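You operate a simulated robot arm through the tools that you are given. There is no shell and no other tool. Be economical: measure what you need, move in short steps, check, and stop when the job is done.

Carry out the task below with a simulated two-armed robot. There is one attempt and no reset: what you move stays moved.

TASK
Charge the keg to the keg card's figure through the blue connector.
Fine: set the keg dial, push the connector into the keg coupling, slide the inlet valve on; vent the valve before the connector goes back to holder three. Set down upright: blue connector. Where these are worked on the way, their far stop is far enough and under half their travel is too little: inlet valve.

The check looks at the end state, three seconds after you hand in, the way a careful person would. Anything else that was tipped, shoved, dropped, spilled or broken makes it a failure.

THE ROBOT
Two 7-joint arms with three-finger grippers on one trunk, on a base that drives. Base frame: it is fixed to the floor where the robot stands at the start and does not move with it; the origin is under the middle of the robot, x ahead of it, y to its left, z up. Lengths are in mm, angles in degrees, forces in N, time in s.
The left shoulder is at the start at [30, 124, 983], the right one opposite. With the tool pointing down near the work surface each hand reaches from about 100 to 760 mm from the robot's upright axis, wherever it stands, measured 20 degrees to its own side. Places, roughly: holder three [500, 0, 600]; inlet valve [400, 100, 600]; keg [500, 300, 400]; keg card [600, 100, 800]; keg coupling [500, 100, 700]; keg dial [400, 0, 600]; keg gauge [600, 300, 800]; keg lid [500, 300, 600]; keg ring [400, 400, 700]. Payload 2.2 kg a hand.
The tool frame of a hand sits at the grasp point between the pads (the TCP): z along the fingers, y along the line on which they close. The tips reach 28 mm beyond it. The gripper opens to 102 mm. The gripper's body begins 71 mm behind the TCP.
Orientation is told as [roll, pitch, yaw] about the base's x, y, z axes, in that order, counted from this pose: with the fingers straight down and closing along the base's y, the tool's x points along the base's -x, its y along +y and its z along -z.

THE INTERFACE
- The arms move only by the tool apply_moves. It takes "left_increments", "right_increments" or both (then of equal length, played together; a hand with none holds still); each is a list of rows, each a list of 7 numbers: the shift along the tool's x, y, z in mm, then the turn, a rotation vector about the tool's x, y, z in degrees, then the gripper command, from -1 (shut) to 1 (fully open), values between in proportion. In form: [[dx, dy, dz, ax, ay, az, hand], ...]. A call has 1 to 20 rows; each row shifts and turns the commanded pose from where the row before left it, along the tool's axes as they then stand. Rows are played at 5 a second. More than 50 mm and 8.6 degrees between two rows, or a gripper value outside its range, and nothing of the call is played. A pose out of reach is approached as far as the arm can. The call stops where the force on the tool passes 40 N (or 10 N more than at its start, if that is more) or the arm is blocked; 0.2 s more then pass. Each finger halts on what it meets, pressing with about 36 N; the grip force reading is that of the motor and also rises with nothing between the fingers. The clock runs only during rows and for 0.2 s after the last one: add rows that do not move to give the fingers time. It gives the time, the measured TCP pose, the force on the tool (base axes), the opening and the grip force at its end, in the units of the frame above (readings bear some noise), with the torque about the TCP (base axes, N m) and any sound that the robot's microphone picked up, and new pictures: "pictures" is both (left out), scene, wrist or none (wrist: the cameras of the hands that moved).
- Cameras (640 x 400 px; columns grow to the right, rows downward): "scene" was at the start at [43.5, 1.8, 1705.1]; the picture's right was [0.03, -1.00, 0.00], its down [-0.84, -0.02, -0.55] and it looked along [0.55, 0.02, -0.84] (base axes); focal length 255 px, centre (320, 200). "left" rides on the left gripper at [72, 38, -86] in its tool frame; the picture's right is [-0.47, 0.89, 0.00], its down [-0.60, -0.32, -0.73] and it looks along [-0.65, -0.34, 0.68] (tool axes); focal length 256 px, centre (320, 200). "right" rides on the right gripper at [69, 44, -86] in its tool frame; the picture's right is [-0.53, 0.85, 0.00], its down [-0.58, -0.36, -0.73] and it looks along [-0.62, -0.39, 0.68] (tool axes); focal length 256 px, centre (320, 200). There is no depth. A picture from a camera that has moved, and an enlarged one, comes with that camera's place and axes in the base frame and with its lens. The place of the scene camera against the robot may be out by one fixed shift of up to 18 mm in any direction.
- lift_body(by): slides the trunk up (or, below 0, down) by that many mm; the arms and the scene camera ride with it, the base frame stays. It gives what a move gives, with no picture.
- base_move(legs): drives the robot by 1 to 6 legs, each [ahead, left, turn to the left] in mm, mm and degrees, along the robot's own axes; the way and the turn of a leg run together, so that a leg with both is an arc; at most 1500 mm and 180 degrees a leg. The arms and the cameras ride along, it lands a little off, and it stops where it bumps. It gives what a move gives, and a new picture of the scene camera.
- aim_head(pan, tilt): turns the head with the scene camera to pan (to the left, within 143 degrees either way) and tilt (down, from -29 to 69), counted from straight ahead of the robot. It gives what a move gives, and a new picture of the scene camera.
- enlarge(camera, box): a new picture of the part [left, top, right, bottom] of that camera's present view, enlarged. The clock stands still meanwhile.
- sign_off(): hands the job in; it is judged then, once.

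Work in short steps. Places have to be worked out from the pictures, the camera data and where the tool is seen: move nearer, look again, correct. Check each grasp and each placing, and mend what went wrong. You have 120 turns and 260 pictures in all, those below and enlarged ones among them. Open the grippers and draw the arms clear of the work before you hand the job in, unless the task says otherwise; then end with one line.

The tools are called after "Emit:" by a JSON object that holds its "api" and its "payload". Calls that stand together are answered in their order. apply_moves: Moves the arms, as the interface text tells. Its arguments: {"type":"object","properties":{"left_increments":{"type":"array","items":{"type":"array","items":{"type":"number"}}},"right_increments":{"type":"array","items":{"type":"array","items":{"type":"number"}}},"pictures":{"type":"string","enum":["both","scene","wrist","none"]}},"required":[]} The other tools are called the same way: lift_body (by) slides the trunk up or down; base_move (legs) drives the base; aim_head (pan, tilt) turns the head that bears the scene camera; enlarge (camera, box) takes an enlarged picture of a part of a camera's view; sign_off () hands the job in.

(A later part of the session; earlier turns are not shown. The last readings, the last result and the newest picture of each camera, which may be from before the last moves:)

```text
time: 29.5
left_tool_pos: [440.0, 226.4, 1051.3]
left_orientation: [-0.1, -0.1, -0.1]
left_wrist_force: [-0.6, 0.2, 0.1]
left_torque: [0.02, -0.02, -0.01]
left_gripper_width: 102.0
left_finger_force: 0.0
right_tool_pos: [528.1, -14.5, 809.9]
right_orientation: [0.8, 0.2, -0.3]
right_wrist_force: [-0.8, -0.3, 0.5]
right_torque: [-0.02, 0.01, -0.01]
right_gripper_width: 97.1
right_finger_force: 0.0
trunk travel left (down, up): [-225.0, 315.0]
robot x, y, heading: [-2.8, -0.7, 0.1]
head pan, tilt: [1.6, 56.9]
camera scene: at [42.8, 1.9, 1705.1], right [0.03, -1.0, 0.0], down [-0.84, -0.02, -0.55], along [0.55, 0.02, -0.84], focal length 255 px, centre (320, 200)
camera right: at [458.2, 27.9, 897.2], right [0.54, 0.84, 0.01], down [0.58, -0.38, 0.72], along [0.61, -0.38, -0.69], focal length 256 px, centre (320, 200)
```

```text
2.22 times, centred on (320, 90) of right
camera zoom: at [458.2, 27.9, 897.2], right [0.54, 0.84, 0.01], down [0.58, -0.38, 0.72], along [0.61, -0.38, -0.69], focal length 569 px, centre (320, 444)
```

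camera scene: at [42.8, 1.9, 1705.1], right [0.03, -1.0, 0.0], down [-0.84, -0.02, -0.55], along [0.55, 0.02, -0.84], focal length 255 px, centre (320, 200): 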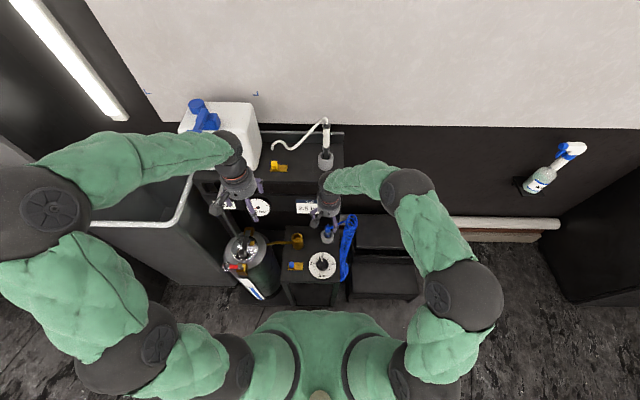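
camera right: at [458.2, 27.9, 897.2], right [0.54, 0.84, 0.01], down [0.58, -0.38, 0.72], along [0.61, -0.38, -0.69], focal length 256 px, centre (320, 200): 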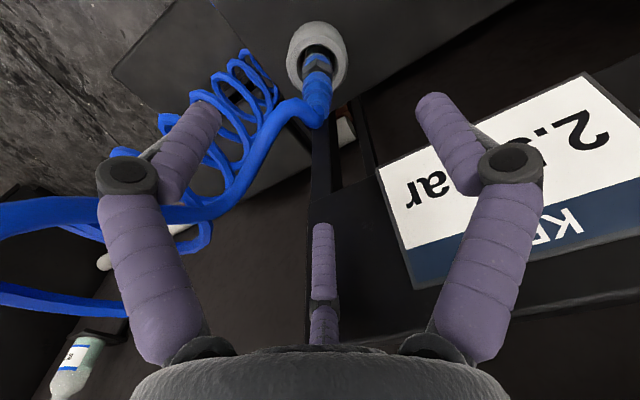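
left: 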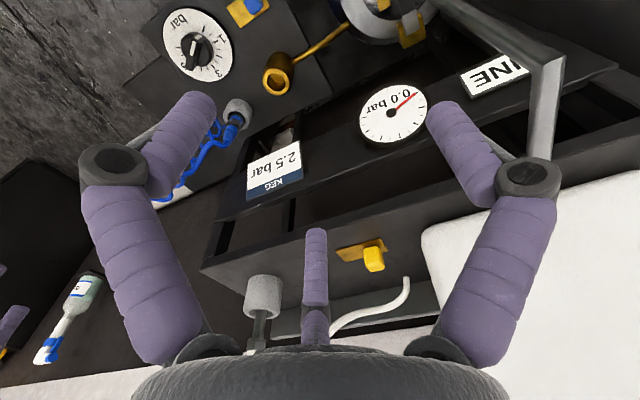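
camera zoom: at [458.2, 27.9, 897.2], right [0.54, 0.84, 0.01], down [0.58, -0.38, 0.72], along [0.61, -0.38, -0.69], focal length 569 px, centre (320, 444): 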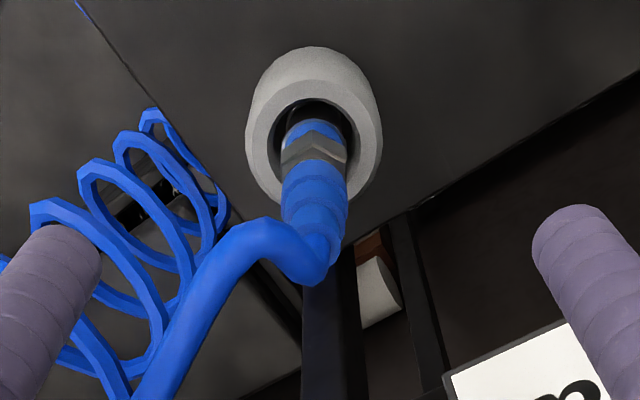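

The connector stands at about (526,-17): holder rim at about 643, blue sleeve from about 668 to 740, and the hose leaving toward -y through the finger gap. I'll go down to z 735 and check alignment.

Emit:
{"api": "apply_moves", "payload": {"right_increments": [[1, -1, 25, 0.8, -0.3, 0, 0.9], [1, -1, 25, 0, 0, 0, 0.9], [0, 0, 25, 0, 0, 0, 0.9], [0, 0, 0, 0, 0, 0, 0.9]], "pictures": "wrist"}}

```text
time: 30.5
left_tool_pos: [440.3, 225.0, 1051.4]
left_orientation: [-0.1, -0.2, 0.0]
left_wrist_force: [-0.3, 0.7, 0.0]
left_torque: [0.0, -0.04, 0.0]
left_gripper_width: 102.3
left_finger_force: 0.1
right_tool_pos: [525.0, -18.0, 735.4]
right_orientation: [0.0, 0.0, -0.3]
right_wrist_force: [-0.5, -0.9, 0.1]
right_torque: [-0.01, 0.01, 0.01]
right_gripper_width: 96.8
right_finger_force: 0.1
trunk travel left (down, up): [-225.0, 315.0]
robot x, y, heading: [-2.5, 0.1, 0.1]
head pan, tilt: [1.6, 56.9]
camera right: at [454.8, 26.1, 821.7], right [0.54, 0.84, 0.0], down [0.57, -0.37, 0.73], along [0.62, -0.39, -0.68], focal length 256 px, centre (320, 200)
```

right: 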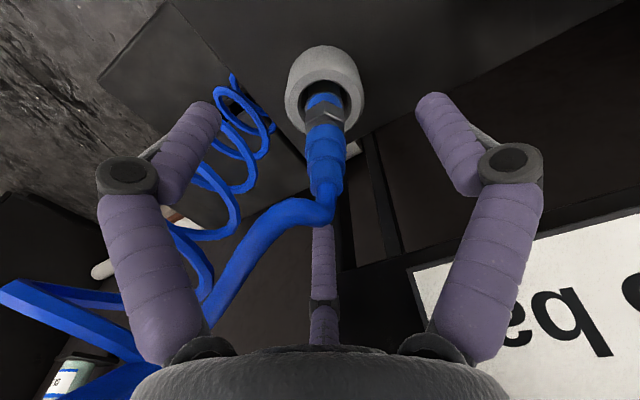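

The axis is at about (527,-15). I'll go down to TCP z 700 (tips 672) and close on the sleeve.

Emit:
{"api": "apply_moves", "payload": {"right_increments": [[-2, 3, 12, 0, 0, 0, 0.9], [0, 0, 12, 0, 0, 0, 0.9], [0, 0, 11, 0, 0, 0, 0.9], [0, 0, 0, 0, 0, 0, 0.4], [0, 0, 0, 0, 0, 0, 0], [0, 0, 0, 0, 0, 0, -0.4]], "pictures": "wrist"}}

```text
time: 30.9
left_tool_pos: [438.5, 224.6, 1051.2]
left_orientation: [-0.1, -0.1, 0.0]
left_wrist_force: [-0.4, 0.1, 0.6]
left_torque: [0.02, 0.01, -0.02]
left_gripper_width: 101.9
left_finger_force: 0.0
right_tool_pos: [524.9, -14.4, 728.2]
right_orientation: [-0.2, 0.1, -0.2]
right_wrist_force: [-6.7, 0.0, 5.0]
right_torque: [0.12, -0.96, 0.08]
right_gripper_width: 96.9
right_finger_force: 0.1
trunk travel left (down, up): [-225.0, 315.0]
robot x, y, heading: [-0.9, -0.5, -0.1]
head pan, tilt: [1.6, 56.9]
stopped in row 1 (right hand): the force on the tool passed its limit at 43 N (the readings are from after the stop); the commanded pose is now the measured one
camera right: at [454.5, 28.6, 814.6], right [0.54, 0.84, 0.0], down [0.58, -0.36, 0.73], along [0.62, -0.39, -0.68], focal length 256 px, centre (320, 200)
```

right: 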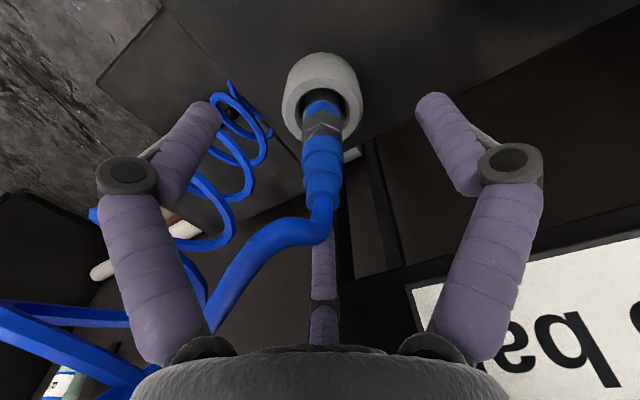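

I stopped at z 728: the force and torque suggest the wrist, about 140 mm above the TCP, touches the card panel near x 580. The tips at about 700 already overlap the sleeve (683–739), so I'll back off 1.5 mm and grip here.

Emit:
{"api": "apply_moves", "payload": {"right_increments": [[0, 1, -2, 0, 0, 0, 0.9], [0, 0, 0, 0, 0, 0, 0.4], [0, 0, 0, 0, 0, 0, 0], [0, 0, 0, 0, 0, 0, -0.5], [0, 0, 0, 0, 0, 0, -1], [0, 0, 0, 0, 0, 0, -1], [0, 0, 0, 0, 0, 0, -1]], "pictures": "wrist"}}

```text
time: 32.5
left_tool_pos: [438.4, 226.4, 1050.9]
left_orientation: [0.0, -0.1, 0.0]
left_wrist_force: [0.3, 1.1, 0.0]
left_torque: [-0.02, -0.01, 0.0]
left_gripper_width: 101.8
left_finger_force: 0.0
right_tool_pos: [525.5, -13.9, 730.3]
right_orientation: [-0.1, 0.1, -0.3]
right_wrist_force: [-9.9, -1.4, -2.1]
right_torque: [0.06, -0.62, 0.1]
right_gripper_width: 22.4
right_finger_force: 36.3
trunk travel left (down, up): [-225.0, 315.0]
robot x, y, heading: [-0.7, 2.5, -0.2]
head pan, tilt: [1.6, 56.9]
camera right: at [454.9, 29.6, 816.0], right [0.54, 0.84, 0.0], down [0.58, -0.36, 0.73], along [0.62, -0.39, -0.68], focal length 256 px, centre (320, 200)
```

right: 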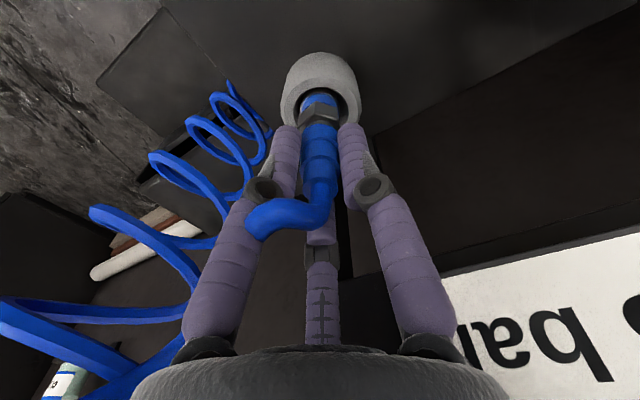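

It holds the sleeve at 22 mm width. I'll lift straight up and check it comes out.

Emit:
{"api": "apply_moves", "payload": {"right_increments": [[0, 0, -10, 0, 0, 0, -1], [0, 0, -15, 0, 0, 0, -1], [0, 0, -20, 0, 0, 0, -1], [0, 0, -25, 0, 0, 0, -1], [0, 0, -25, 0, 0, 0, -1], [0, 0, 0, 0, 0, 0, -1]], "pictures": "wrist"}}

Emit:
{"api": "enlarge", "payload": {"camera": "left", "box": [80, 0, 400, 220]}}

```text
time: 33.9
left_tool_pos: [439.6, 225.2, 1050.3]
left_orientation: [0.0, -0.2, 0.0]
left_wrist_force: [0.2, 0.2, -0.3]
left_torque: [-0.01, -0.02, 0.0]
left_gripper_width: 101.9
left_finger_force: 0.1
right_tool_pos: [524.5, -13.0, 824.7]
right_orientation: [-0.1, 0.1, -0.1]
right_wrist_force: [0.4, -0.4, -2.1]
right_torque: [0.02, 0.01, -0.01]
right_gripper_width: 22.5
right_finger_force: 36.1
trunk travel left (down, up): [-225.0, 315.0]
robot x, y, heading: [-1.4, -1.1, -0.2]
head pan, tilt: [1.6, 56.9]
camera right: at [455.9, 29.7, 911.1], right [0.54, 0.84, 0.0], down [0.58, -0.36, 0.73], along [0.62, -0.39, -0.68], focal length 256 px, centre (320, 200)
```

right: 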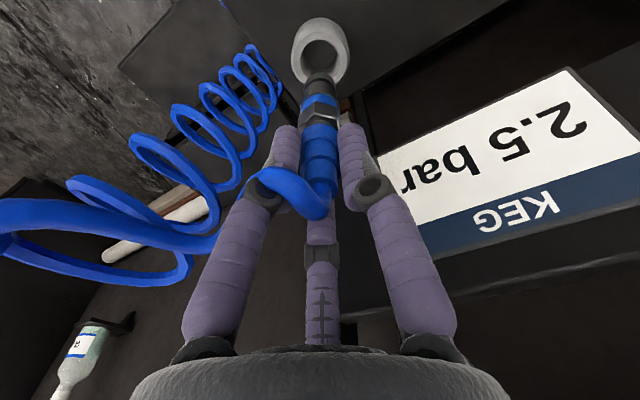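

```text
1.82 times, centred on (240, 110) of left
camera zoom: at [367.7, 263.9, 1136.1], right [0.46, 0.89, 0.0], down [0.6, -0.32, 0.73], along [0.65, -0.34, -0.68], focal length 465 px, centre (466, 364)
```

zoom: 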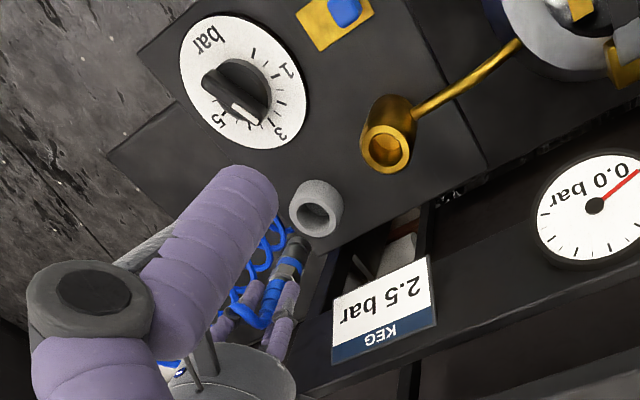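

The connector is out and centred, with its nozzle tip about 120 mm below the TCP. The coupling mouth is near (494,115,693), opening upward. I'll move the left hand back out of the way, rise 20 mm, and cross to above the coupling.

Emit:
{"api": "apply_moves", "payload": {"left_increments": [[25, 15, 0, 0, 0, 0, 1], [25, 15, 0, 0, 0, 0, 1], [25, 15, 0, 0, 0, 0, 1], [25, 15, 0, 0, 0, 0, 1], [0, 0, 0, 0, 0, 0, 1], [0, 0, 0, 0, 0, 0, 1], [0, 0, 0, 0, 0, 0, 1], [0, 0, 0, 0, 0, 0, 1], [0, 0, 0, 0, 0, 0, 1]], "right_increments": [[0, 0, -10, 0, 0, 0, -1], [0, 0, -15, 0, 0, 0, -1], [5, 20, 0, 0, 0, 0, -1], [5, 20, 0, 0, 0, 0, -1], [5, 20, 0, 0, 0, 0, -1], [5, 20, 0, 0, 0, 0, -1], [5, 24, 0, 0, 0, 0, -1], [5, 24, 0, 0, 0, 0, -1], [0, 0, 0, 0, 0, 0, -1]], "pictures": "both"}}

Emit:
{"api": "enlarge", "payload": {"camera": "right", "box": [220, 0, 420, 160]}}

```text
time: 35.9
left_tool_pos: [338.7, 284.4, 1049.1]
left_orientation: [0.0, -0.1, -0.1]
left_wrist_force: [-0.1, 0.2, 0.4]
left_torque: [-0.01, -0.02, -0.03]
left_gripper_width: 102.0
left_finger_force: 0.1
right_tool_pos: [498.8, 115.0, 849.4]
right_orientation: [-0.2, 0.1, -0.1]
right_wrist_force: [-0.4, -0.2, -1.7]
right_torque: [0.06, -0.01, -0.02]
right_gripper_width: 22.4
right_finger_force: 36.2
trunk travel left (down, up): [-225.0, 315.0]
robot x, y, heading: [-0.6, 0.1, -0.1]
head pan, tilt: [1.6, 56.9]
camera scene: at [43.6, 1.7, 1705.1], right [0.03, -1.0, 0.0], down [-0.84, -0.02, -0.55], along [0.55, 0.02, -0.84], focal length 255 px, centre (320, 200)
camera right: at [428.7, 158.3, 935.3], right [0.54, 0.84, 0.0], down [0.58, -0.37, 0.73], along [0.62, -0.39, -0.68], focal length 256 px, centre (320, 200)
camera left: at [266.6, 323.1, 1134.2], right [0.46, 0.89, 0.0], down [0.6, -0.32, 0.73], along [0.65, -0.34, -0.68], focal length 256 px, centre (320, 200)
```

scene: 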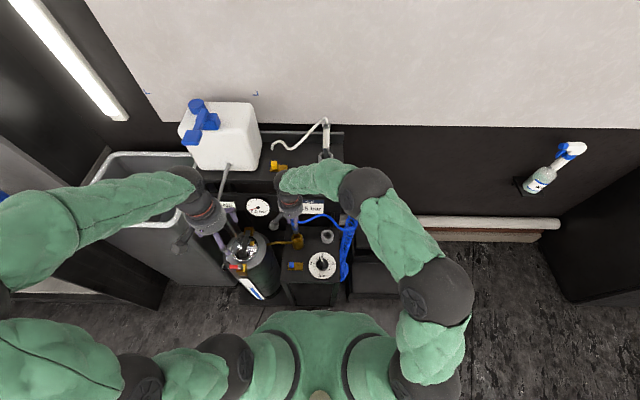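
right: 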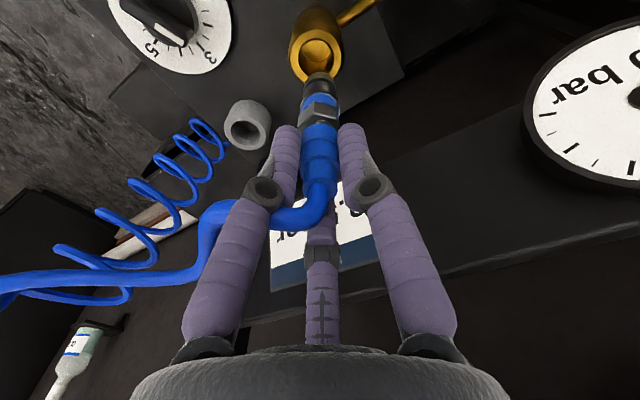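
left: 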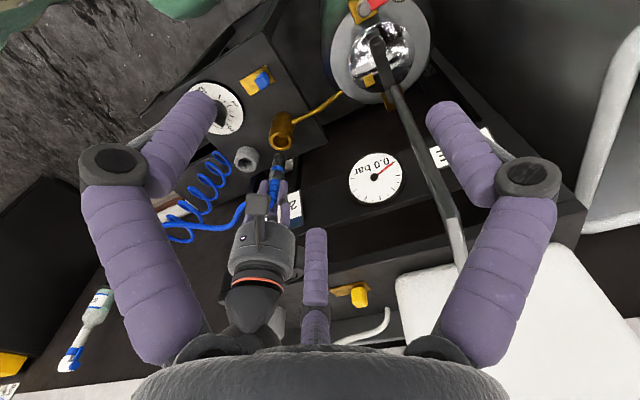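

```text
2.50 times, centred on (320, 80) of right
camera zoom: at [428.7, 158.3, 935.3], right [0.54, 0.84, 0.0], down [0.58, -0.37, 0.73], along [0.62, -0.39, -0.68], focal length 640 px, centre (320, 500)
```

zoom: 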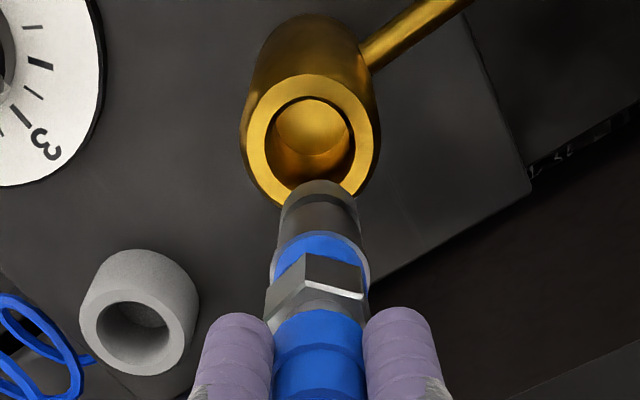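

A grey rod crosses near the keg lid in the left view. Let me check it, and the coupling alignment, before lowering.

Emit:
{"api": "enlarge", "payload": {"camera": "left", "box": [310, 0, 470, 110]}}

Emit:
{"api": "enlarge", "payload": {"camera": "left", "box": [220, 60, 340, 260]}}

```text
3.64 times, centred on (390, 55) of left
camera zoom: at [266.6, 323.1, 1134.2], right [0.46, 0.89, 0.0], down [0.6, -0.32, 0.73], along [0.65, -0.34, -0.68], focal length 931 px, centre (66, 727)
```

zoom: 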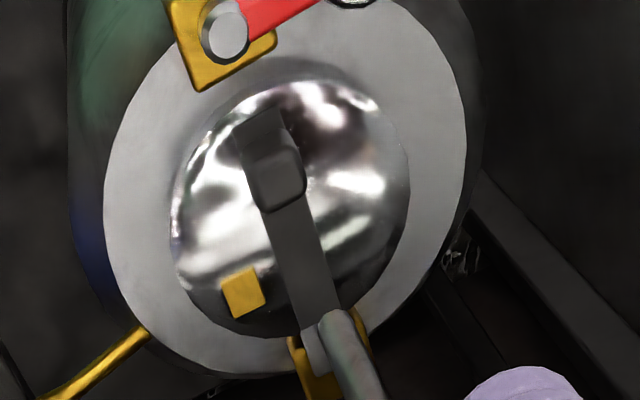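

```text
2.00 times, centred on (280, 160) of left
camera zoom: at [266.6, 323.1, 1134.2], right [0.46, 0.89, 0.0], down [0.6, -0.32, 0.73], along [0.65, -0.34, -0.68], focal length 512 px, centre (400, 280)
```

zoom: 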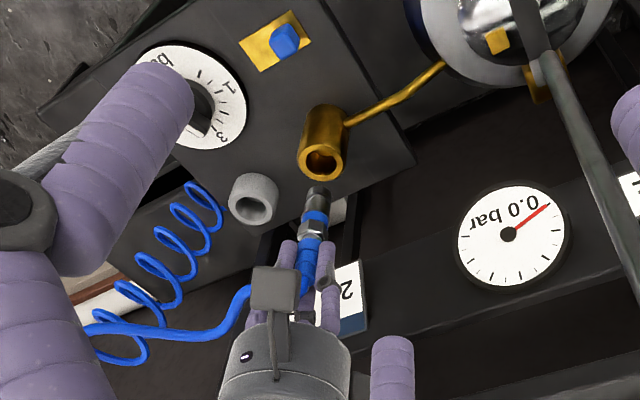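

Both wrist cameras agree the mouth is at about (493,115.5,693), with the nozzle tip near z 728. I'll shift 5.5 mm back and lower to just above the mouth.

Emit:
{"api": "apply_moves", "payload": {"right_increments": [[5.5, 0.5, 0, 0, 0, 0, -1], [0, 0, 12, 0, 0, 0, -1], [0, 0, 12, 0, 0, 0, -1], [0, 0, 0, 0, 0, 0, -1]], "pictures": "none"}}

Emit:
{"api": "enlarge", "payload": {"camera": "right", "box": [220, 0, 420, 160]}}

Emit:
{"api": "enlarge", "payload": {"camera": "left", "box": [240, 90, 320, 190]}}

```text
time: 36.9
left_tool_pos: [337.4, 286.6, 1048.9]
left_orientation: [-0.2, -0.1, 0.0]
left_wrist_force: [0.5, -0.1, 0.3]
left_torque: [0.0, -0.03, 0.02]
left_gripper_width: 101.8
left_finger_force: 0.0
right_tool_pos: [490.1, 116.2, 825.8]
right_orientation: [-0.2, 0.0, -0.2]
right_wrist_force: [-0.1, 0.0, -1.2]
right_torque: [-0.01, 0.01, 0.01]
right_gripper_width: 22.3
right_finger_force: 35.2
trunk travel left (down, up): [-225.0, 315.0]
robot x, y, heading: [-0.3, 1.2, -0.0]
head pan, tilt: [1.6, 56.9]
```

```text
2.50 times, centred on (320, 80) of right
camera zoom: at [421.3, 158.6, 911.7], right [0.54, 0.84, 0.0], down [0.58, -0.36, 0.73], along [0.62, -0.39, -0.68], focal length 640 px, centre (320, 500)
```

zoom: 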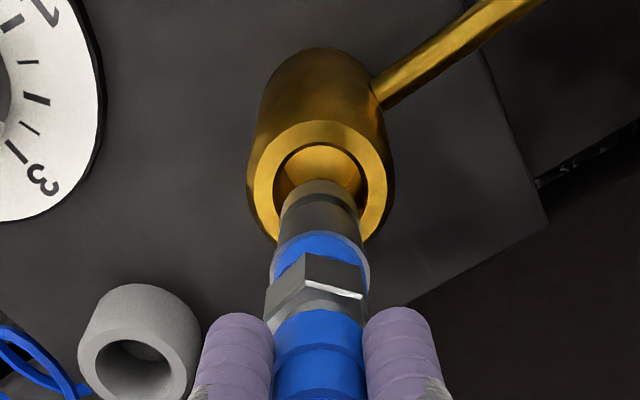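

```text
4.00 times, centred on (280, 140) of left
camera zoom: at [266.5, 323.4, 1134.2], right [0.46, 0.89, 0.0], down [0.6, -0.32, 0.73], along [0.65, -0.34, -0.68], focal length 1024 px, centre (480, 440)
```

zoom: 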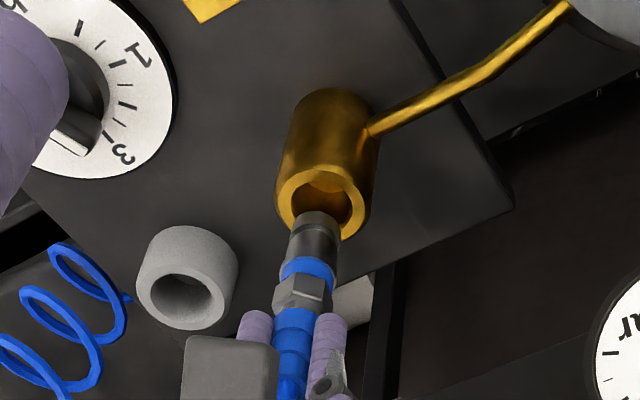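

Averaging both cameras, the mouth is about 2 mm ahead and 0.7 mm left of the nozzle. I'll correct and lower into it gently.

Emit:
{"api": "apply_moves", "payload": {"right_increments": [[-2.2, 0.7, 0, 0, 0, 0, -1], [0, 0, 5, 0, 0, 0, -1], [0, 0, 5, 0, 0, 0, -1], [0, 0, 4, 0, 0, 0, -1], [0, 0, 4, 0, 0, 0, -1], [0, 0, 4, 0, 0, 0, -1], [0, 0, 0, 0, 0, 0, -1]], "pictures": "none"}}

Emit:
{"api": "enlarge", "payload": {"camera": "right", "box": [220, 0, 420, 160]}}

Emit:
{"api": "enlarge", "payload": {"camera": "left", "box": [240, 90, 320, 190]}}

```text
time: 38.5
left_tool_pos: [338.1, 286.3, 1048.5]
left_orientation: [-0.2, 0.0, 0.0]
left_wrist_force: [-0.1, 0.0, 0.2]
left_torque: [0.0, 0.02, -0.04]
left_gripper_width: 102.0
left_finger_force: 0.0
right_tool_pos: [494.5, 115.0, 803.7]
right_orientation: [-0.1, 0.1, -0.2]
right_wrist_force: [0.2, -0.4, -1.5]
right_torque: [0.01, -0.02, 0.02]
right_gripper_width: 22.2
right_finger_force: 36.0
trunk travel left (down, up): [-225.0, 315.0]
robot x, y, heading: [-0.7, 1.4, -0.2]
head pan, tilt: [1.6, 56.9]
```

```text
2.50 times, centred on (320, 80) of right
camera zoom: at [422.8, 159.6, 889.6], right [0.54, 0.84, 0.0], down [0.58, -0.36, 0.73], along [0.62, -0.39, -0.68], focal length 640 px, centre (320, 500)
```

zoom: 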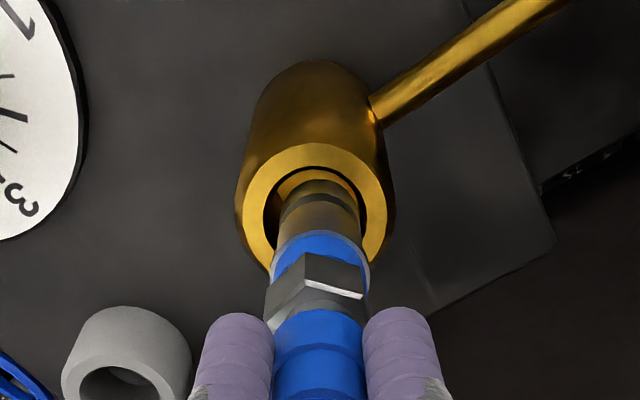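

```text
4.00 times, centred on (280, 140) of left
camera zoom: at [266.5, 323.4, 1134.2], right [0.46, 0.89, 0.0], down [0.6, -0.32, 0.73], along [0.65, -0.34, -0.68], focal length 1024 px, centre (480, 440)
```

zoom: 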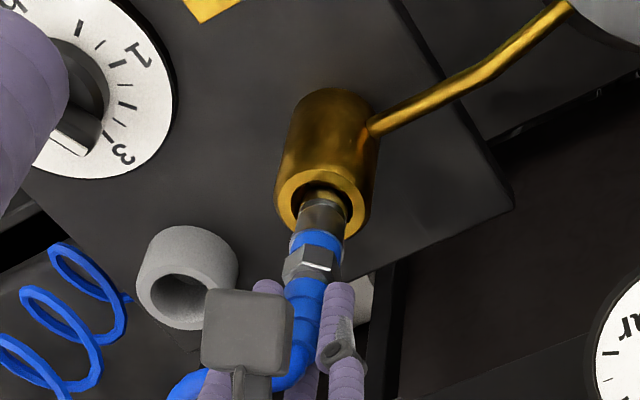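

The nozzle has entered the mouth, centred and with no force. Pushing further down.

Emit:
{"api": "apply_moves", "payload": {"right_increments": [[0, 0, 4, 0, 0, 0, -1], [0, 0, 4, 0, 0, 0, -1], [0, 0, 4, 0, 0, 0, -1], [0, 0, 4, 0, 0, 0, -1], [0, 0, 4, 0, 0, 0, -1], [0, 0, 4, 0, 0, 0, -1], [0, 0, 4, 0, 0, 0, -1], [0, 0, 0, 0, 0, 0, -1]], "pictures": "none"}}

Emit:
{"api": "enlarge", "payload": {"camera": "right", "box": [220, 0, 420, 160]}}

Emit:
{"api": "enlarge", "payload": {"camera": "left", "box": [240, 90, 320, 190]}}

```text
time: 40.3
left_tool_pos: [338.9, 285.5, 1049.3]
left_orientation: [-0.1, -0.1, 0.1]
left_wrist_force: [-0.1, 0.1, -0.7]
left_torque: [0.03, 0.0, 0.01]
left_gripper_width: 101.9
left_finger_force: 0.1
right_tool_pos: [493.1, 114.8, 776.1]
right_orientation: [0.0, 0.0, -0.2]
right_wrist_force: [1.0, 0.9, -2.0]
right_torque: [-0.01, -0.01, 0.01]
right_gripper_width: 22.4
right_finger_force: 36.3
trunk travel left (down, up): [-225.0, 315.0]
robot x, y, heading: [-2.8, -1.7, 0.1]
head pan, tilt: [1.6, 56.9]
```

```text
2.50 times, centred on (320, 80) of right
camera zoom: at [422.8, 158.9, 861.6], right [0.54, 0.84, 0.0], down [0.58, -0.36, 0.73], along [0.62, -0.39, -0.68], focal length 640 px, centre (320, 500)
```

zoom: 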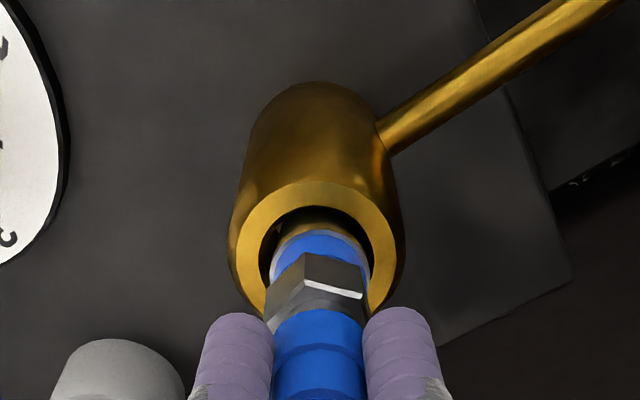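

```text
4.00 times, centred on (280, 140) of left
camera zoom: at [266.5, 323.4, 1134.2], right [0.46, 0.89, 0.0], down [0.6, -0.32, 0.73], along [0.65, -0.34, -0.68], focal length 1024 px, centre (480, 440)
```

zoom: 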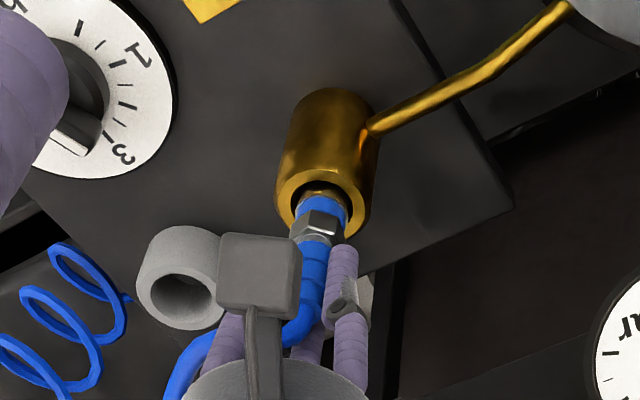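

Still free, with the collar at the mouth level. Continuing in small steps until it seats.

Emit:
{"api": "apply_moves", "payload": {"right_increments": [[0, 0, 2.5, 0, 0, 0, -1], [0, 0, 2.5, 0, 0, 0, -1], [0, 0, 2.5, 0, 0, 0, -1], [0, 0, 2.5, 0, 0, 0, -1], [0, 0, 2.5, 0, 0, 0, -1], [0, 0, 2.5, 0, 0, 0, -1], [0, 0, 0, 0, 0, 0, -1]], "pictures": "none"}}

Emit:
{"api": "enlarge", "payload": {"camera": "right", "box": [220, 0, 420, 160]}}

```text
time: 41.9
left_tool_pos: [336.6, 284.6, 1049.5]
left_orientation: [0.1, -0.2, 0.0]
left_wrist_force: [0.1, 0.9, 0.2]
left_torque: [-0.01, -0.02, -0.02]
left_gripper_width: 102.2
left_finger_force: 0.1
right_tool_pos: [493.0, 114.8, 762.6]
right_orientation: [0.0, -0.2, -0.1]
right_wrist_force: [6.5, -3.9, 28.0]
right_torque: [-0.2, -0.47, -0.03]
right_gripper_width: 22.5
right_finger_force: 36.3
trunk travel left (down, up): [-225.0, 315.0]
robot x, y, heading: [-1.8, 0.8, -0.1]
head pan, tilt: [1.6, 56.9]
```

```text
2.50 times, centred on (320, 80) of right
camera zoom: at [423.5, 159.0, 848.4], right [0.54, 0.84, 0.0], down [0.57, -0.37, 0.73], along [0.62, -0.39, -0.68], focal length 640 px, centre (320, 500)
```

zoom: 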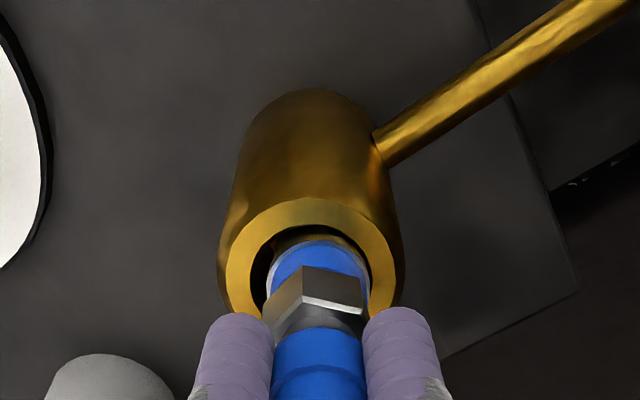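

It met 28 N at z 762 without a click. The view shows it about 2 mm right of the mouth centre, so I'll back off 4 mm, shift -2 mm in y, and push again.

Emit:
{"api": "apply_moves", "payload": {"right_increments": [[0, 0, -4, 0, 0, 0, -1], [-0.5, -2, 0, 0, 0, 0, -1], [0, 0, 2, 0, 0, 0, -1], [0, 0, 2, 0, 0, 0, -1], [0, 0, 1.5, 0, 0, 0, -1], [0, 0, 1.5, 0, 0, 0, -1], [0, 0, 1.5, 0, 0, 0, -1], [0, 0, 0, 0, 0, 0, -1]], "pictures": "none"}}

Emit:
{"api": "enlarge", "payload": {"camera": "right", "box": [220, 0, 420, 160]}}

```text
time: 43.7
left_tool_pos: [337.0, 285.1, 1049.6]
left_orientation: [-0.1, -0.3, 0.0]
left_wrist_force: [0.0, -0.2, -0.3]
left_torque: [-0.05, 0.0, 0.01]
left_gripper_width: 102.1
left_finger_force: 0.1
right_tool_pos: [492.1, 113.4, 758.0]
right_orientation: [-0.2, -0.1, -0.2]
right_wrist_force: [-2.1, -3.9, 29.8]
right_torque: [-0.23, 0.0, -0.02]
right_gripper_width: 22.2
right_finger_force: 35.9
trunk travel left (down, up): [-225.0, 315.0]
robot x, y, heading: [-1.2, 0.7, -0.1]
head pan, tilt: [1.6, 56.9]
```

```text
2.50 times, centred on (320, 80) of right
camera zoom: at [422.7, 156.8, 843.4], right [0.54, 0.84, 0.0], down [0.57, -0.37, 0.73], along [0.62, -0.39, -0.68], focal length 640 px, centre (320, 500)
```

zoom: 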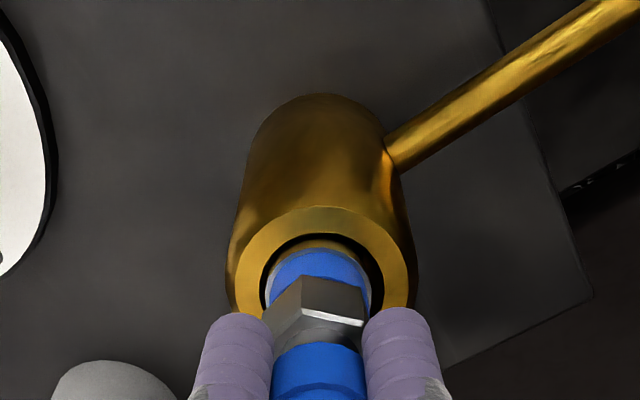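

The connector is slipping slightly up through the grip at about 30 N. I'll keep pressing a few mm so the fingertips bear on the hex shoulder, listening for a click.

Emit:
{"api": "apply_moves", "payload": {"right_increments": [[0, 0, 1.5, 0, 0, 0, -1], [0, 0, 1.5, 0, 0, 0, -1], [0, 0, 1.5, 0, 0, 0, -1], [0, 0, 1.5, 0, 0, 0, -1], [0, 0, 0, 0, 0, 0, -1]], "pictures": "wrist"}}

Emit:
{"api": "enlarge", "payload": {"camera": "left", "box": [240, 90, 320, 190]}}

```text
time: 44.9
left_tool_pos: [336.9, 284.6, 1050.2]
left_orientation: [-0.1, -0.2, 0.0]
left_wrist_force: [-0.3, -0.6, -0.3]
left_torque: [-0.02, 0.0, -0.02]
left_gripper_width: 101.9
left_finger_force: 0.1
right_tool_pos: [493.4, 112.6, 752.2]
right_orientation: [-0.1, -0.1, -0.3]
right_wrist_force: [0.8, -4.4, 29.8]
right_torque: [-0.12, -0.06, -0.04]
right_gripper_width: 22.0
right_finger_force: 36.2
trunk travel left (down, up): [-225.0, 315.0]
robot x, y, heading: [1.7, 1.3, 0.1]
head pan, tilt: [1.6, 56.9]
camera right: at [422.3, 156.8, 838.0], right [0.54, 0.84, 0.0], down [0.57, -0.37, 0.73], along [0.62, -0.39, -0.68], focal length 256 px, centre (320, 200)
```

right: 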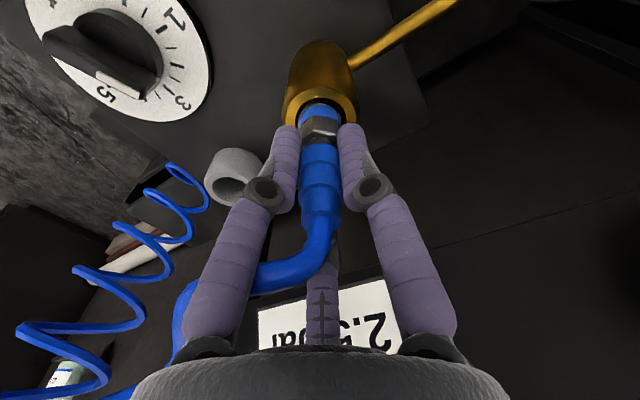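

```text
4.00 times, centred on (280, 140) of left
camera zoom: at [264.9, 322.8, 1134.9], right [0.46, 0.89, 0.0], down [0.6, -0.32, 0.73], along [0.65, -0.34, -0.68], focal length 1024 px, centre (480, 440)
```

zoom: 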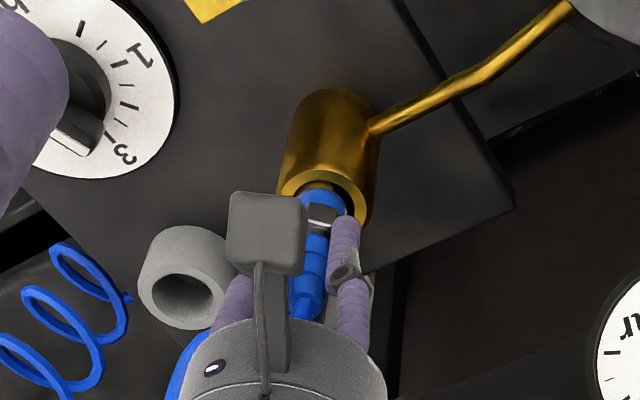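

Emit:
{"api": "enlarge", "payload": {"camera": "right", "box": [270, 30, 370, 160]}}

```text
3.08 times, centred on (320, 95) of right
camera zoom: at [422.3, 156.8, 838.0], right [0.54, 0.84, 0.0], down [0.57, -0.37, 0.73], along [0.62, -0.39, -0.68], focal length 788 px, centre (320, 523)
```

zoom: 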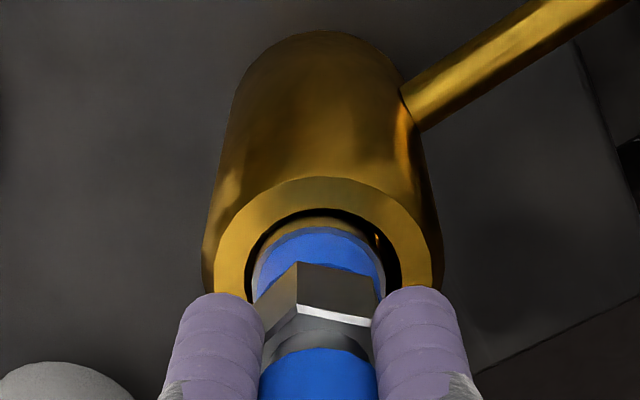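

The force stays at the friction limit, so it looks bottomed in the coupling. I'll open the fingers and see whether it stands on its own, firmly seated.

Emit:
{"api": "apply_moves", "payload": {"right_increments": [[0, 0, -1.5, 0, 0, 0, -1], [0, 0, 0, 0, 0, 0, -0.3], [0, 0, 0, 0, 0, 0, 0.3], [0, 0, 0, 0, 0, 0, 0.8], [0, 0, 0, 0, 0, 0, 0.9], [0, 0, -12, 0, 0, 0, 0.9], [0, 0, -12, 0, 0, 0, 0.9], [0, 0, 0, 0, 0, 0, 0.9]], "pictures": "wrist"}}

Emit:
{"api": "enlarge", "payload": {"camera": "right", "box": [220, 0, 420, 160]}}

Emit:
{"api": "enlarge", "payload": {"camera": "left", "box": [240, 90, 320, 190]}}

```text
time: 46.7
left_tool_pos: [339.0, 285.1, 1049.0]
left_orientation: [-0.1, -0.1, 0.0]
left_wrist_force: [-0.2, -0.1, -0.2]
left_torque: [-0.01, 0.02, 0.02]
left_gripper_width: 102.0
left_finger_force: 0.1
right_tool_pos: [493.2, 113.5, 775.5]
right_orientation: [0.0, 0.0, -0.2]
right_wrist_force: [-0.7, 0.1, -0.4]
right_torque: [0.02, 0.03, -0.02]
right_gripper_width: 97.2
right_finger_force: 0.0
trunk travel left (down, up): [-225.0, 315.0]
robot x, y, heading: [1.6, 1.0, 0.2]
head pan, tilt: [1.6, 56.9]
camera right: at [422.5, 157.4, 861.8], right [0.54, 0.84, 0.0], down [0.58, -0.36, 0.73], along [0.62, -0.39, -0.68], focal length 256 px, centre (320, 200)
```

right: 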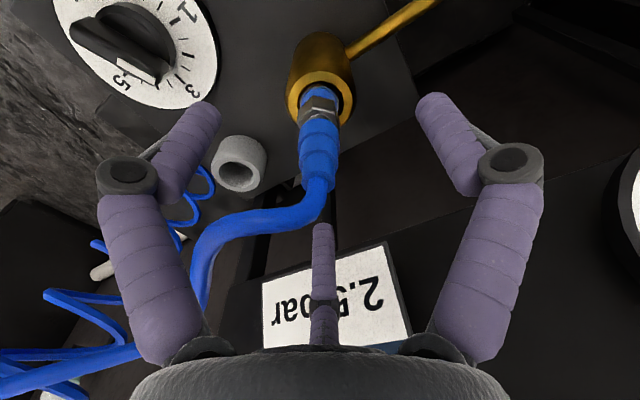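

```text
2.50 times, centred on (320, 80) of right
camera zoom: at [422.5, 157.4, 861.8], right [0.54, 0.84, 0.0], down [0.58, -0.36, 0.73], along [0.62, -0.39, -0.68], focal length 640 px, centre (320, 500)
```

zoom: 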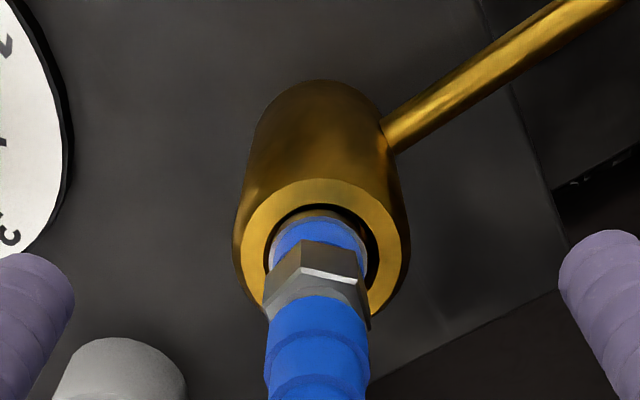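

```text
4.00 times, centred on (280, 140) of left
camera zoom: at [266.4, 323.4, 1134.2], right [0.46, 0.89, 0.0], down [0.6, -0.32, 0.73], along [0.65, -0.34, -0.68], focal length 1024 px, centre (480, 440)
```

zoom: 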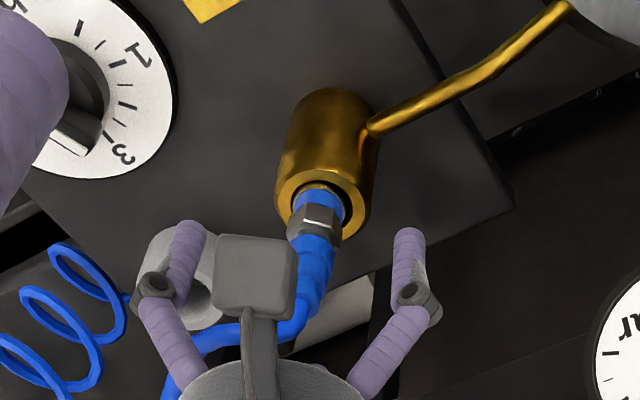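

The connector stands seated in the coupling. I'll raise the right hand well clear, park it to the right, and bring the left hand toward the valve to look.

Emit:
{"api": "apply_moves", "payload": {"right_increments": [[0, 0, -30, 0, 0, 0, 0.9], [0, 0, -40, 0, 0, 0, 0.9], [0, 0, -40, 0, 0, 0, 0.9], [0, 0, -40, 0, 0, 0, 0.9], [10, -40, -10, 0, 0, 0, 0.9], [10, -40, 0, 0, 0, 0, 0.9], [10, -40, 0, 0, 0, 0, 0.9], [10, -40, 0, 0, 0, 0, 0.9], [10, -40, 0, 0, 0, 0, 0.9], [10, -40, 0, 0, 0, 0, 0.9], [0, 0, 0, 0, 0, 0, 0.9]], "pictures": "none"}}

Emit:
{"api": "enlarge", "payload": {"camera": "left", "box": [180, 40, 340, 170]}}

```text
time: 49.1
left_tool_pos: [339.1, 286.0, 1048.5]
left_orientation: [0.0, -0.1, 0.0]
left_wrist_force: [0.3, -0.1, 0.0]
left_torque: [-0.04, 0.0, -0.03]
left_gripper_width: 102.2
left_finger_force: 0.2
right_tool_pos: [434.3, -127.0, 936.3]
right_orientation: [-0.2, 0.0, -0.2]
right_wrist_force: [0.6, 0.4, -0.1]
right_torque: [0.03, -0.01, 0.02]
right_gripper_width: 97.0
right_finger_force: 0.0
trunk travel left (down, up): [-225.0, 315.0]
robot x, y, heading: [0.9, 0.6, -0.1]
head pan, tilt: [1.6, 56.9]
```

```text
3.08 times, centred on (260, 105) of left
camera zoom: at [266.7, 323.9, 1134.0], right [0.46, 0.89, 0.0], down [0.6, -0.32, 0.73], along [0.65, -0.34, -0.68], focal length 788 px, centre (505, 492)
```

zoom: 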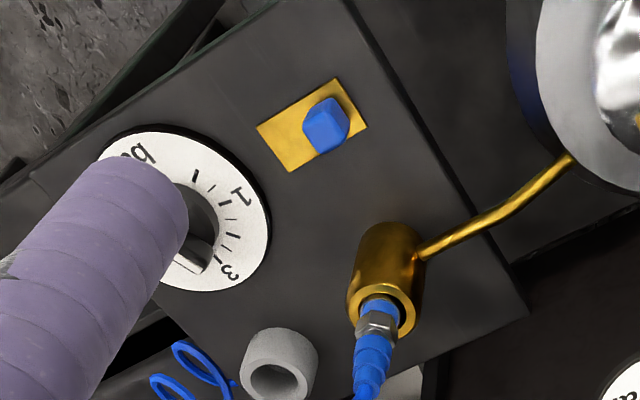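

The block's top is at about (399,125.5,618), at the +y end of its plate. I'll bring the closed left hand to its +y side, staying above first.

Emit:
{"api": "apply_moves", "payload": {"left_increments": [[-7.5, -15, 42, 0, 0, 0, 0], [-7.5, -15, 42, 0, 0, 0, -0.5], [-7.5, -15, 42, 0, 0, 0, -1], [-7.5, -15, 42, 0, 0, 0, -1], [-7.5, -15, 42, 0, 0, 0, -1], [-7.5, -15, 42, 0, 0, 0, -1], [-7.5, -15, 42, 0, 0, 0, -1], [-7.5, -15, 42, 0, 0, 0, -1], [0, 0, 0, 0, 0, 0, -1]], "pictures": "wrist"}}

Emit:
{"api": "enlarge", "payload": {"camera": "left", "box": [220, 30, 420, 190]}}

```text
time: 51.1
left_tool_pos: [401.1, 165.0, 714.7]
left_orientation: [-0.1, -0.1, 0.1]
left_wrist_force: [-0.6, 0.3, -0.2]
left_torque: [0.01, -0.02, -0.01]
left_gripper_width: 2.4
left_finger_force: 31.4
right_tool_pos: [433.8, -127.8, 937.4]
right_orientation: [0.0, 0.1, -0.2]
right_wrist_force: [-0.1, 0.3, 0.7]
right_torque: [-0.01, 0.02, 0.01]
right_gripper_width: 96.8
right_finger_force: 0.1
trunk travel left (down, up): [-225.0, 315.0]
robot x, y, heading: [1.1, -2.0, -0.1]
head pan, tilt: [1.6, 56.9]
camera left: at [329.0, 203.0, 800.2], right [0.46, 0.89, 0.0], down [0.6, -0.32, 0.73], along [0.65, -0.34, -0.68], focal length 256 px, centre (320, 200)
```

left: 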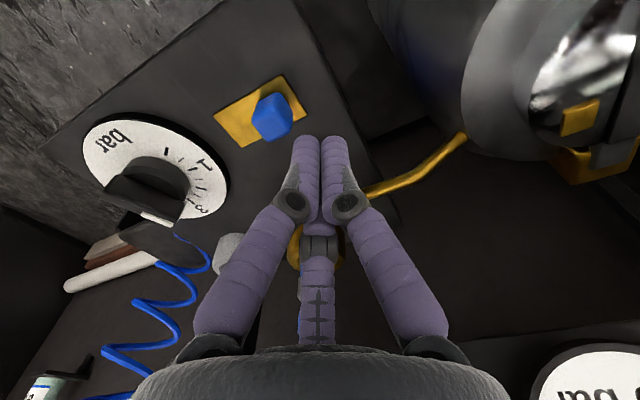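

```text
2.50 times, centred on (320, 110) of left
camera zoom: at [329.0, 203.0, 800.2], right [0.46, 0.89, 0.0], down [0.6, -0.32, 0.73], along [0.65, -0.34, -0.68], focal length 640 px, centre (320, 425)
```

zoom: 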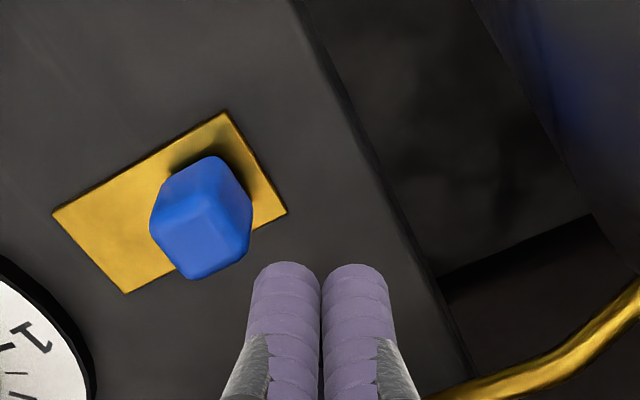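

The plate spans y 72–142 and x 385–421, with the block at the +y end. I'll lower the closed fingers beside it to TCP z 640.

Emit:
{"api": "apply_moves", "payload": {"left_increments": [[0, 2, 25, 0, 0, 0, -1], [0, 0, 25, 0, 0, 0, -1], [0, 0, 12, 0, 0, 0, -1], [0, 0, 6, 0, 0, 0, -1], [0, 0, 6, 0, 0, 0, -1], [0, 0, 0, 0, 0, 0, -1]], "pictures": "wrist"}}

```text
time: 52.3
left_tool_pos: [401.1, 167.6, 645.3]
left_orientation: [0.2, -0.2, 0.0]
left_wrist_force: [-10.2, -2.6, 32.1]
left_torque: [-0.33, 0.59, 0.04]
left_gripper_width: 1.9
left_finger_force: 31.1
right_tool_pos: [434.1, -127.6, 936.8]
right_orientation: [0.0, 0.0, -0.1]
right_wrist_force: [-0.4, 0.2, 0.2]
right_torque: [0.02, 0.04, -0.01]
right_gripper_width: 96.7
right_finger_force: 0.1
trunk travel left (down, up): [-225.0, 315.0]
robot x, y, heading: [-2.4, -2.0, 0.3]
head pan, tilt: [1.6, 56.9]
stopped in row 5 (left hand): the force on the tool passed its limit at 48 N (the readings are from after the stop); the commanded pose is now the measured one
camera left: at [329.2, 205.0, 731.0], right [0.46, 0.89, 0.0], down [0.6, -0.32, 0.73], along [0.65, -0.34, -0.68], focal length 256 px, centre (320, 200)
```

left: 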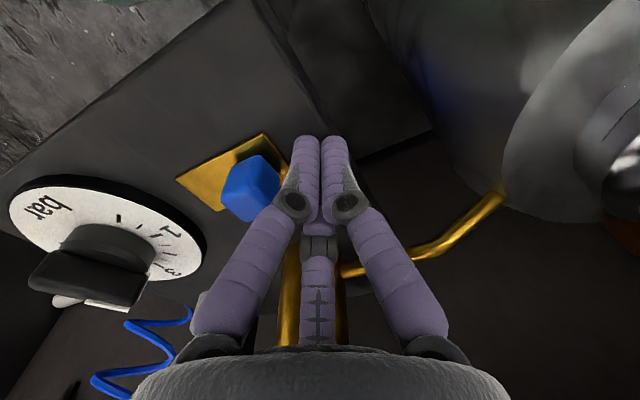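

The fingertips touched the table at z 645, so closed tips reach about 40 mm. I'll rise 5 mm and push the block toward -y.

Emit:
{"api": "apply_moves", "payload": {"left_increments": [[0, 0, -5, 0, 0, 0, -1], [0, -8, 0, 0, 0, 0, -1], [0, -6, 0, 0, 0, 0, -1], [0, -5, 0, 0, 0, 0, -1], [0, -5, 0, 0, 0, 0, -1], [0, -5, 0, 0, 0, 0, -1], [0, -5, 0, 0, 0, 0, -1], [0, 0, 0, 0, 0, 0, -1]], "pictures": "wrist"}}

```text
time: 54.1
left_tool_pos: [402.3, 133.7, 649.5]
left_orientation: [-0.1, -0.1, 0.0]
left_wrist_force: [-0.1, 0.2, -0.6]
left_torque: [-0.03, 0.01, 0.0]
left_gripper_width: 2.1
left_finger_force: 31.8
right_tool_pos: [434.2, -127.6, 936.3]
right_orientation: [-0.1, 0.1, -0.2]
right_wrist_force: [0.2, 0.6, -0.1]
right_torque: [-0.02, 0.0, -0.01]
right_gripper_width: 96.9
right_finger_force: 0.0
trunk travel left (down, up): [-225.0, 315.0]
robot x, y, heading: [-1.0, -3.4, -0.1]
head pan, tilt: [1.6, 56.9]
camera left: at [329.7, 170.9, 734.2], right [0.46, 0.89, 0.0], down [0.6, -0.32, 0.73], along [0.65, -0.34, -0.68], focal length 256 px, centre (320, 200)
```

left: 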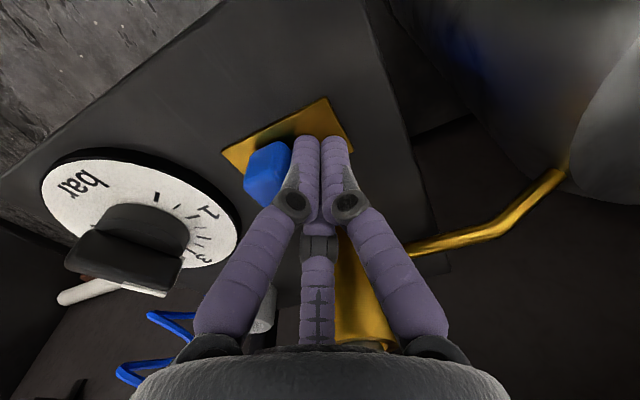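

The block slides with the fingers. Continue to the stop.

Emit:
{"api": "apply_moves", "payload": {"left_increments": [[0, -5, 0, 0, 0, 0, -1], [0, -5, 0, 0, 0, 0, -1], [0, -5, 0, 0, 0, 0, -1], [0, -4, 0, 0, 0, 0, -1], [0, -4, 0, 0, 0, 0, -1], [0, -4, 0, 0, 0, 0, -1], [0, -4, 0, 0, 0, 0, -1], [0, 0, 0, 0, 0, 0, -1]], "pictures": "both"}}

Emit:
{"api": "enlarge", "payload": {"camera": "scene", "box": [220, 180, 380, 290]}}

```text
time: 55.1
left_tool_pos: [403.1, 123.6, 649.3]
left_orientation: [0.6, 0.1, 0.4]
left_wrist_force: [-2.4, 19.7, -0.7]
left_torque: [-0.05, 0.23, -0.14]
left_gripper_width: 1.9
left_finger_force: 31.0
right_tool_pos: [434.6, -124.3, 936.7]
right_orientation: [-0.2, 0.1, 0.0]
right_wrist_force: [-0.1, -0.6, 0.0]
right_torque: [0.02, -0.02, 0.03]
right_gripper_width: 97.0
right_finger_force: 0.1
trunk travel left (down, up): [-225.0, 315.0]
robot x, y, heading: [0.1, 1.0, 0.3]
head pan, tilt: [1.6, 56.9]
stopped in row 4 (left hand): the force on the tool passed its limit at 45 N (the readings are from after the stop); the commanded pose is now the measured one
camera scene: at [43.4, 3.6, 1705.0], right [0.03, -1.0, 0.0], down [-0.84, -0.03, -0.55], along [0.55, 0.02, -0.84], focal length 255 px, centre (320, 200)
camera left: at [330.4, 159.7, 735.2], right [0.46, 0.89, 0.01], down [0.61, -0.32, 0.73], along [0.65, -0.33, -0.69], focal length 256 px, centre (320, 200)
```

scene: 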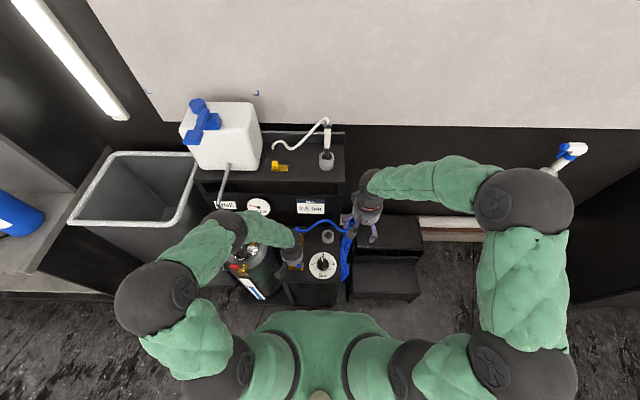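
left: 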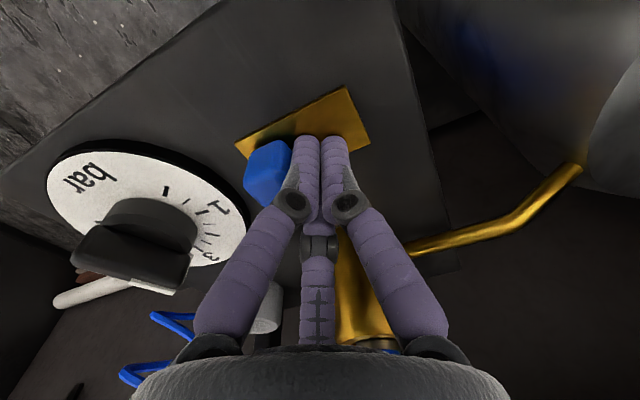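

```text
3.64 times, centred on (300, 235) of scene
camera zoom: at [43.4, 3.6, 1705.0], right [0.03, -1.0, 0.0], down [-0.84, -0.03, -0.55], along [0.55, 0.02, -0.84], focal length 927 px, centre (393, 73)
```

zoom: 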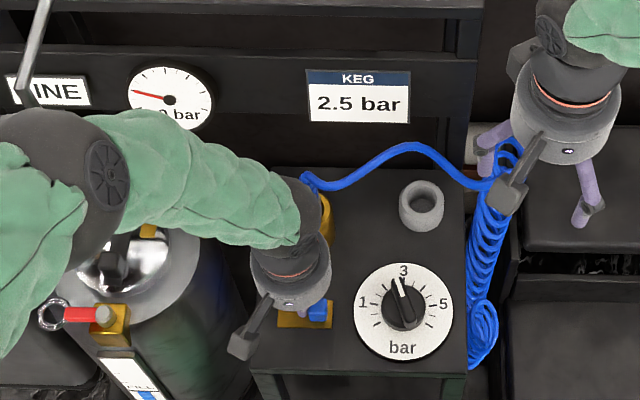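

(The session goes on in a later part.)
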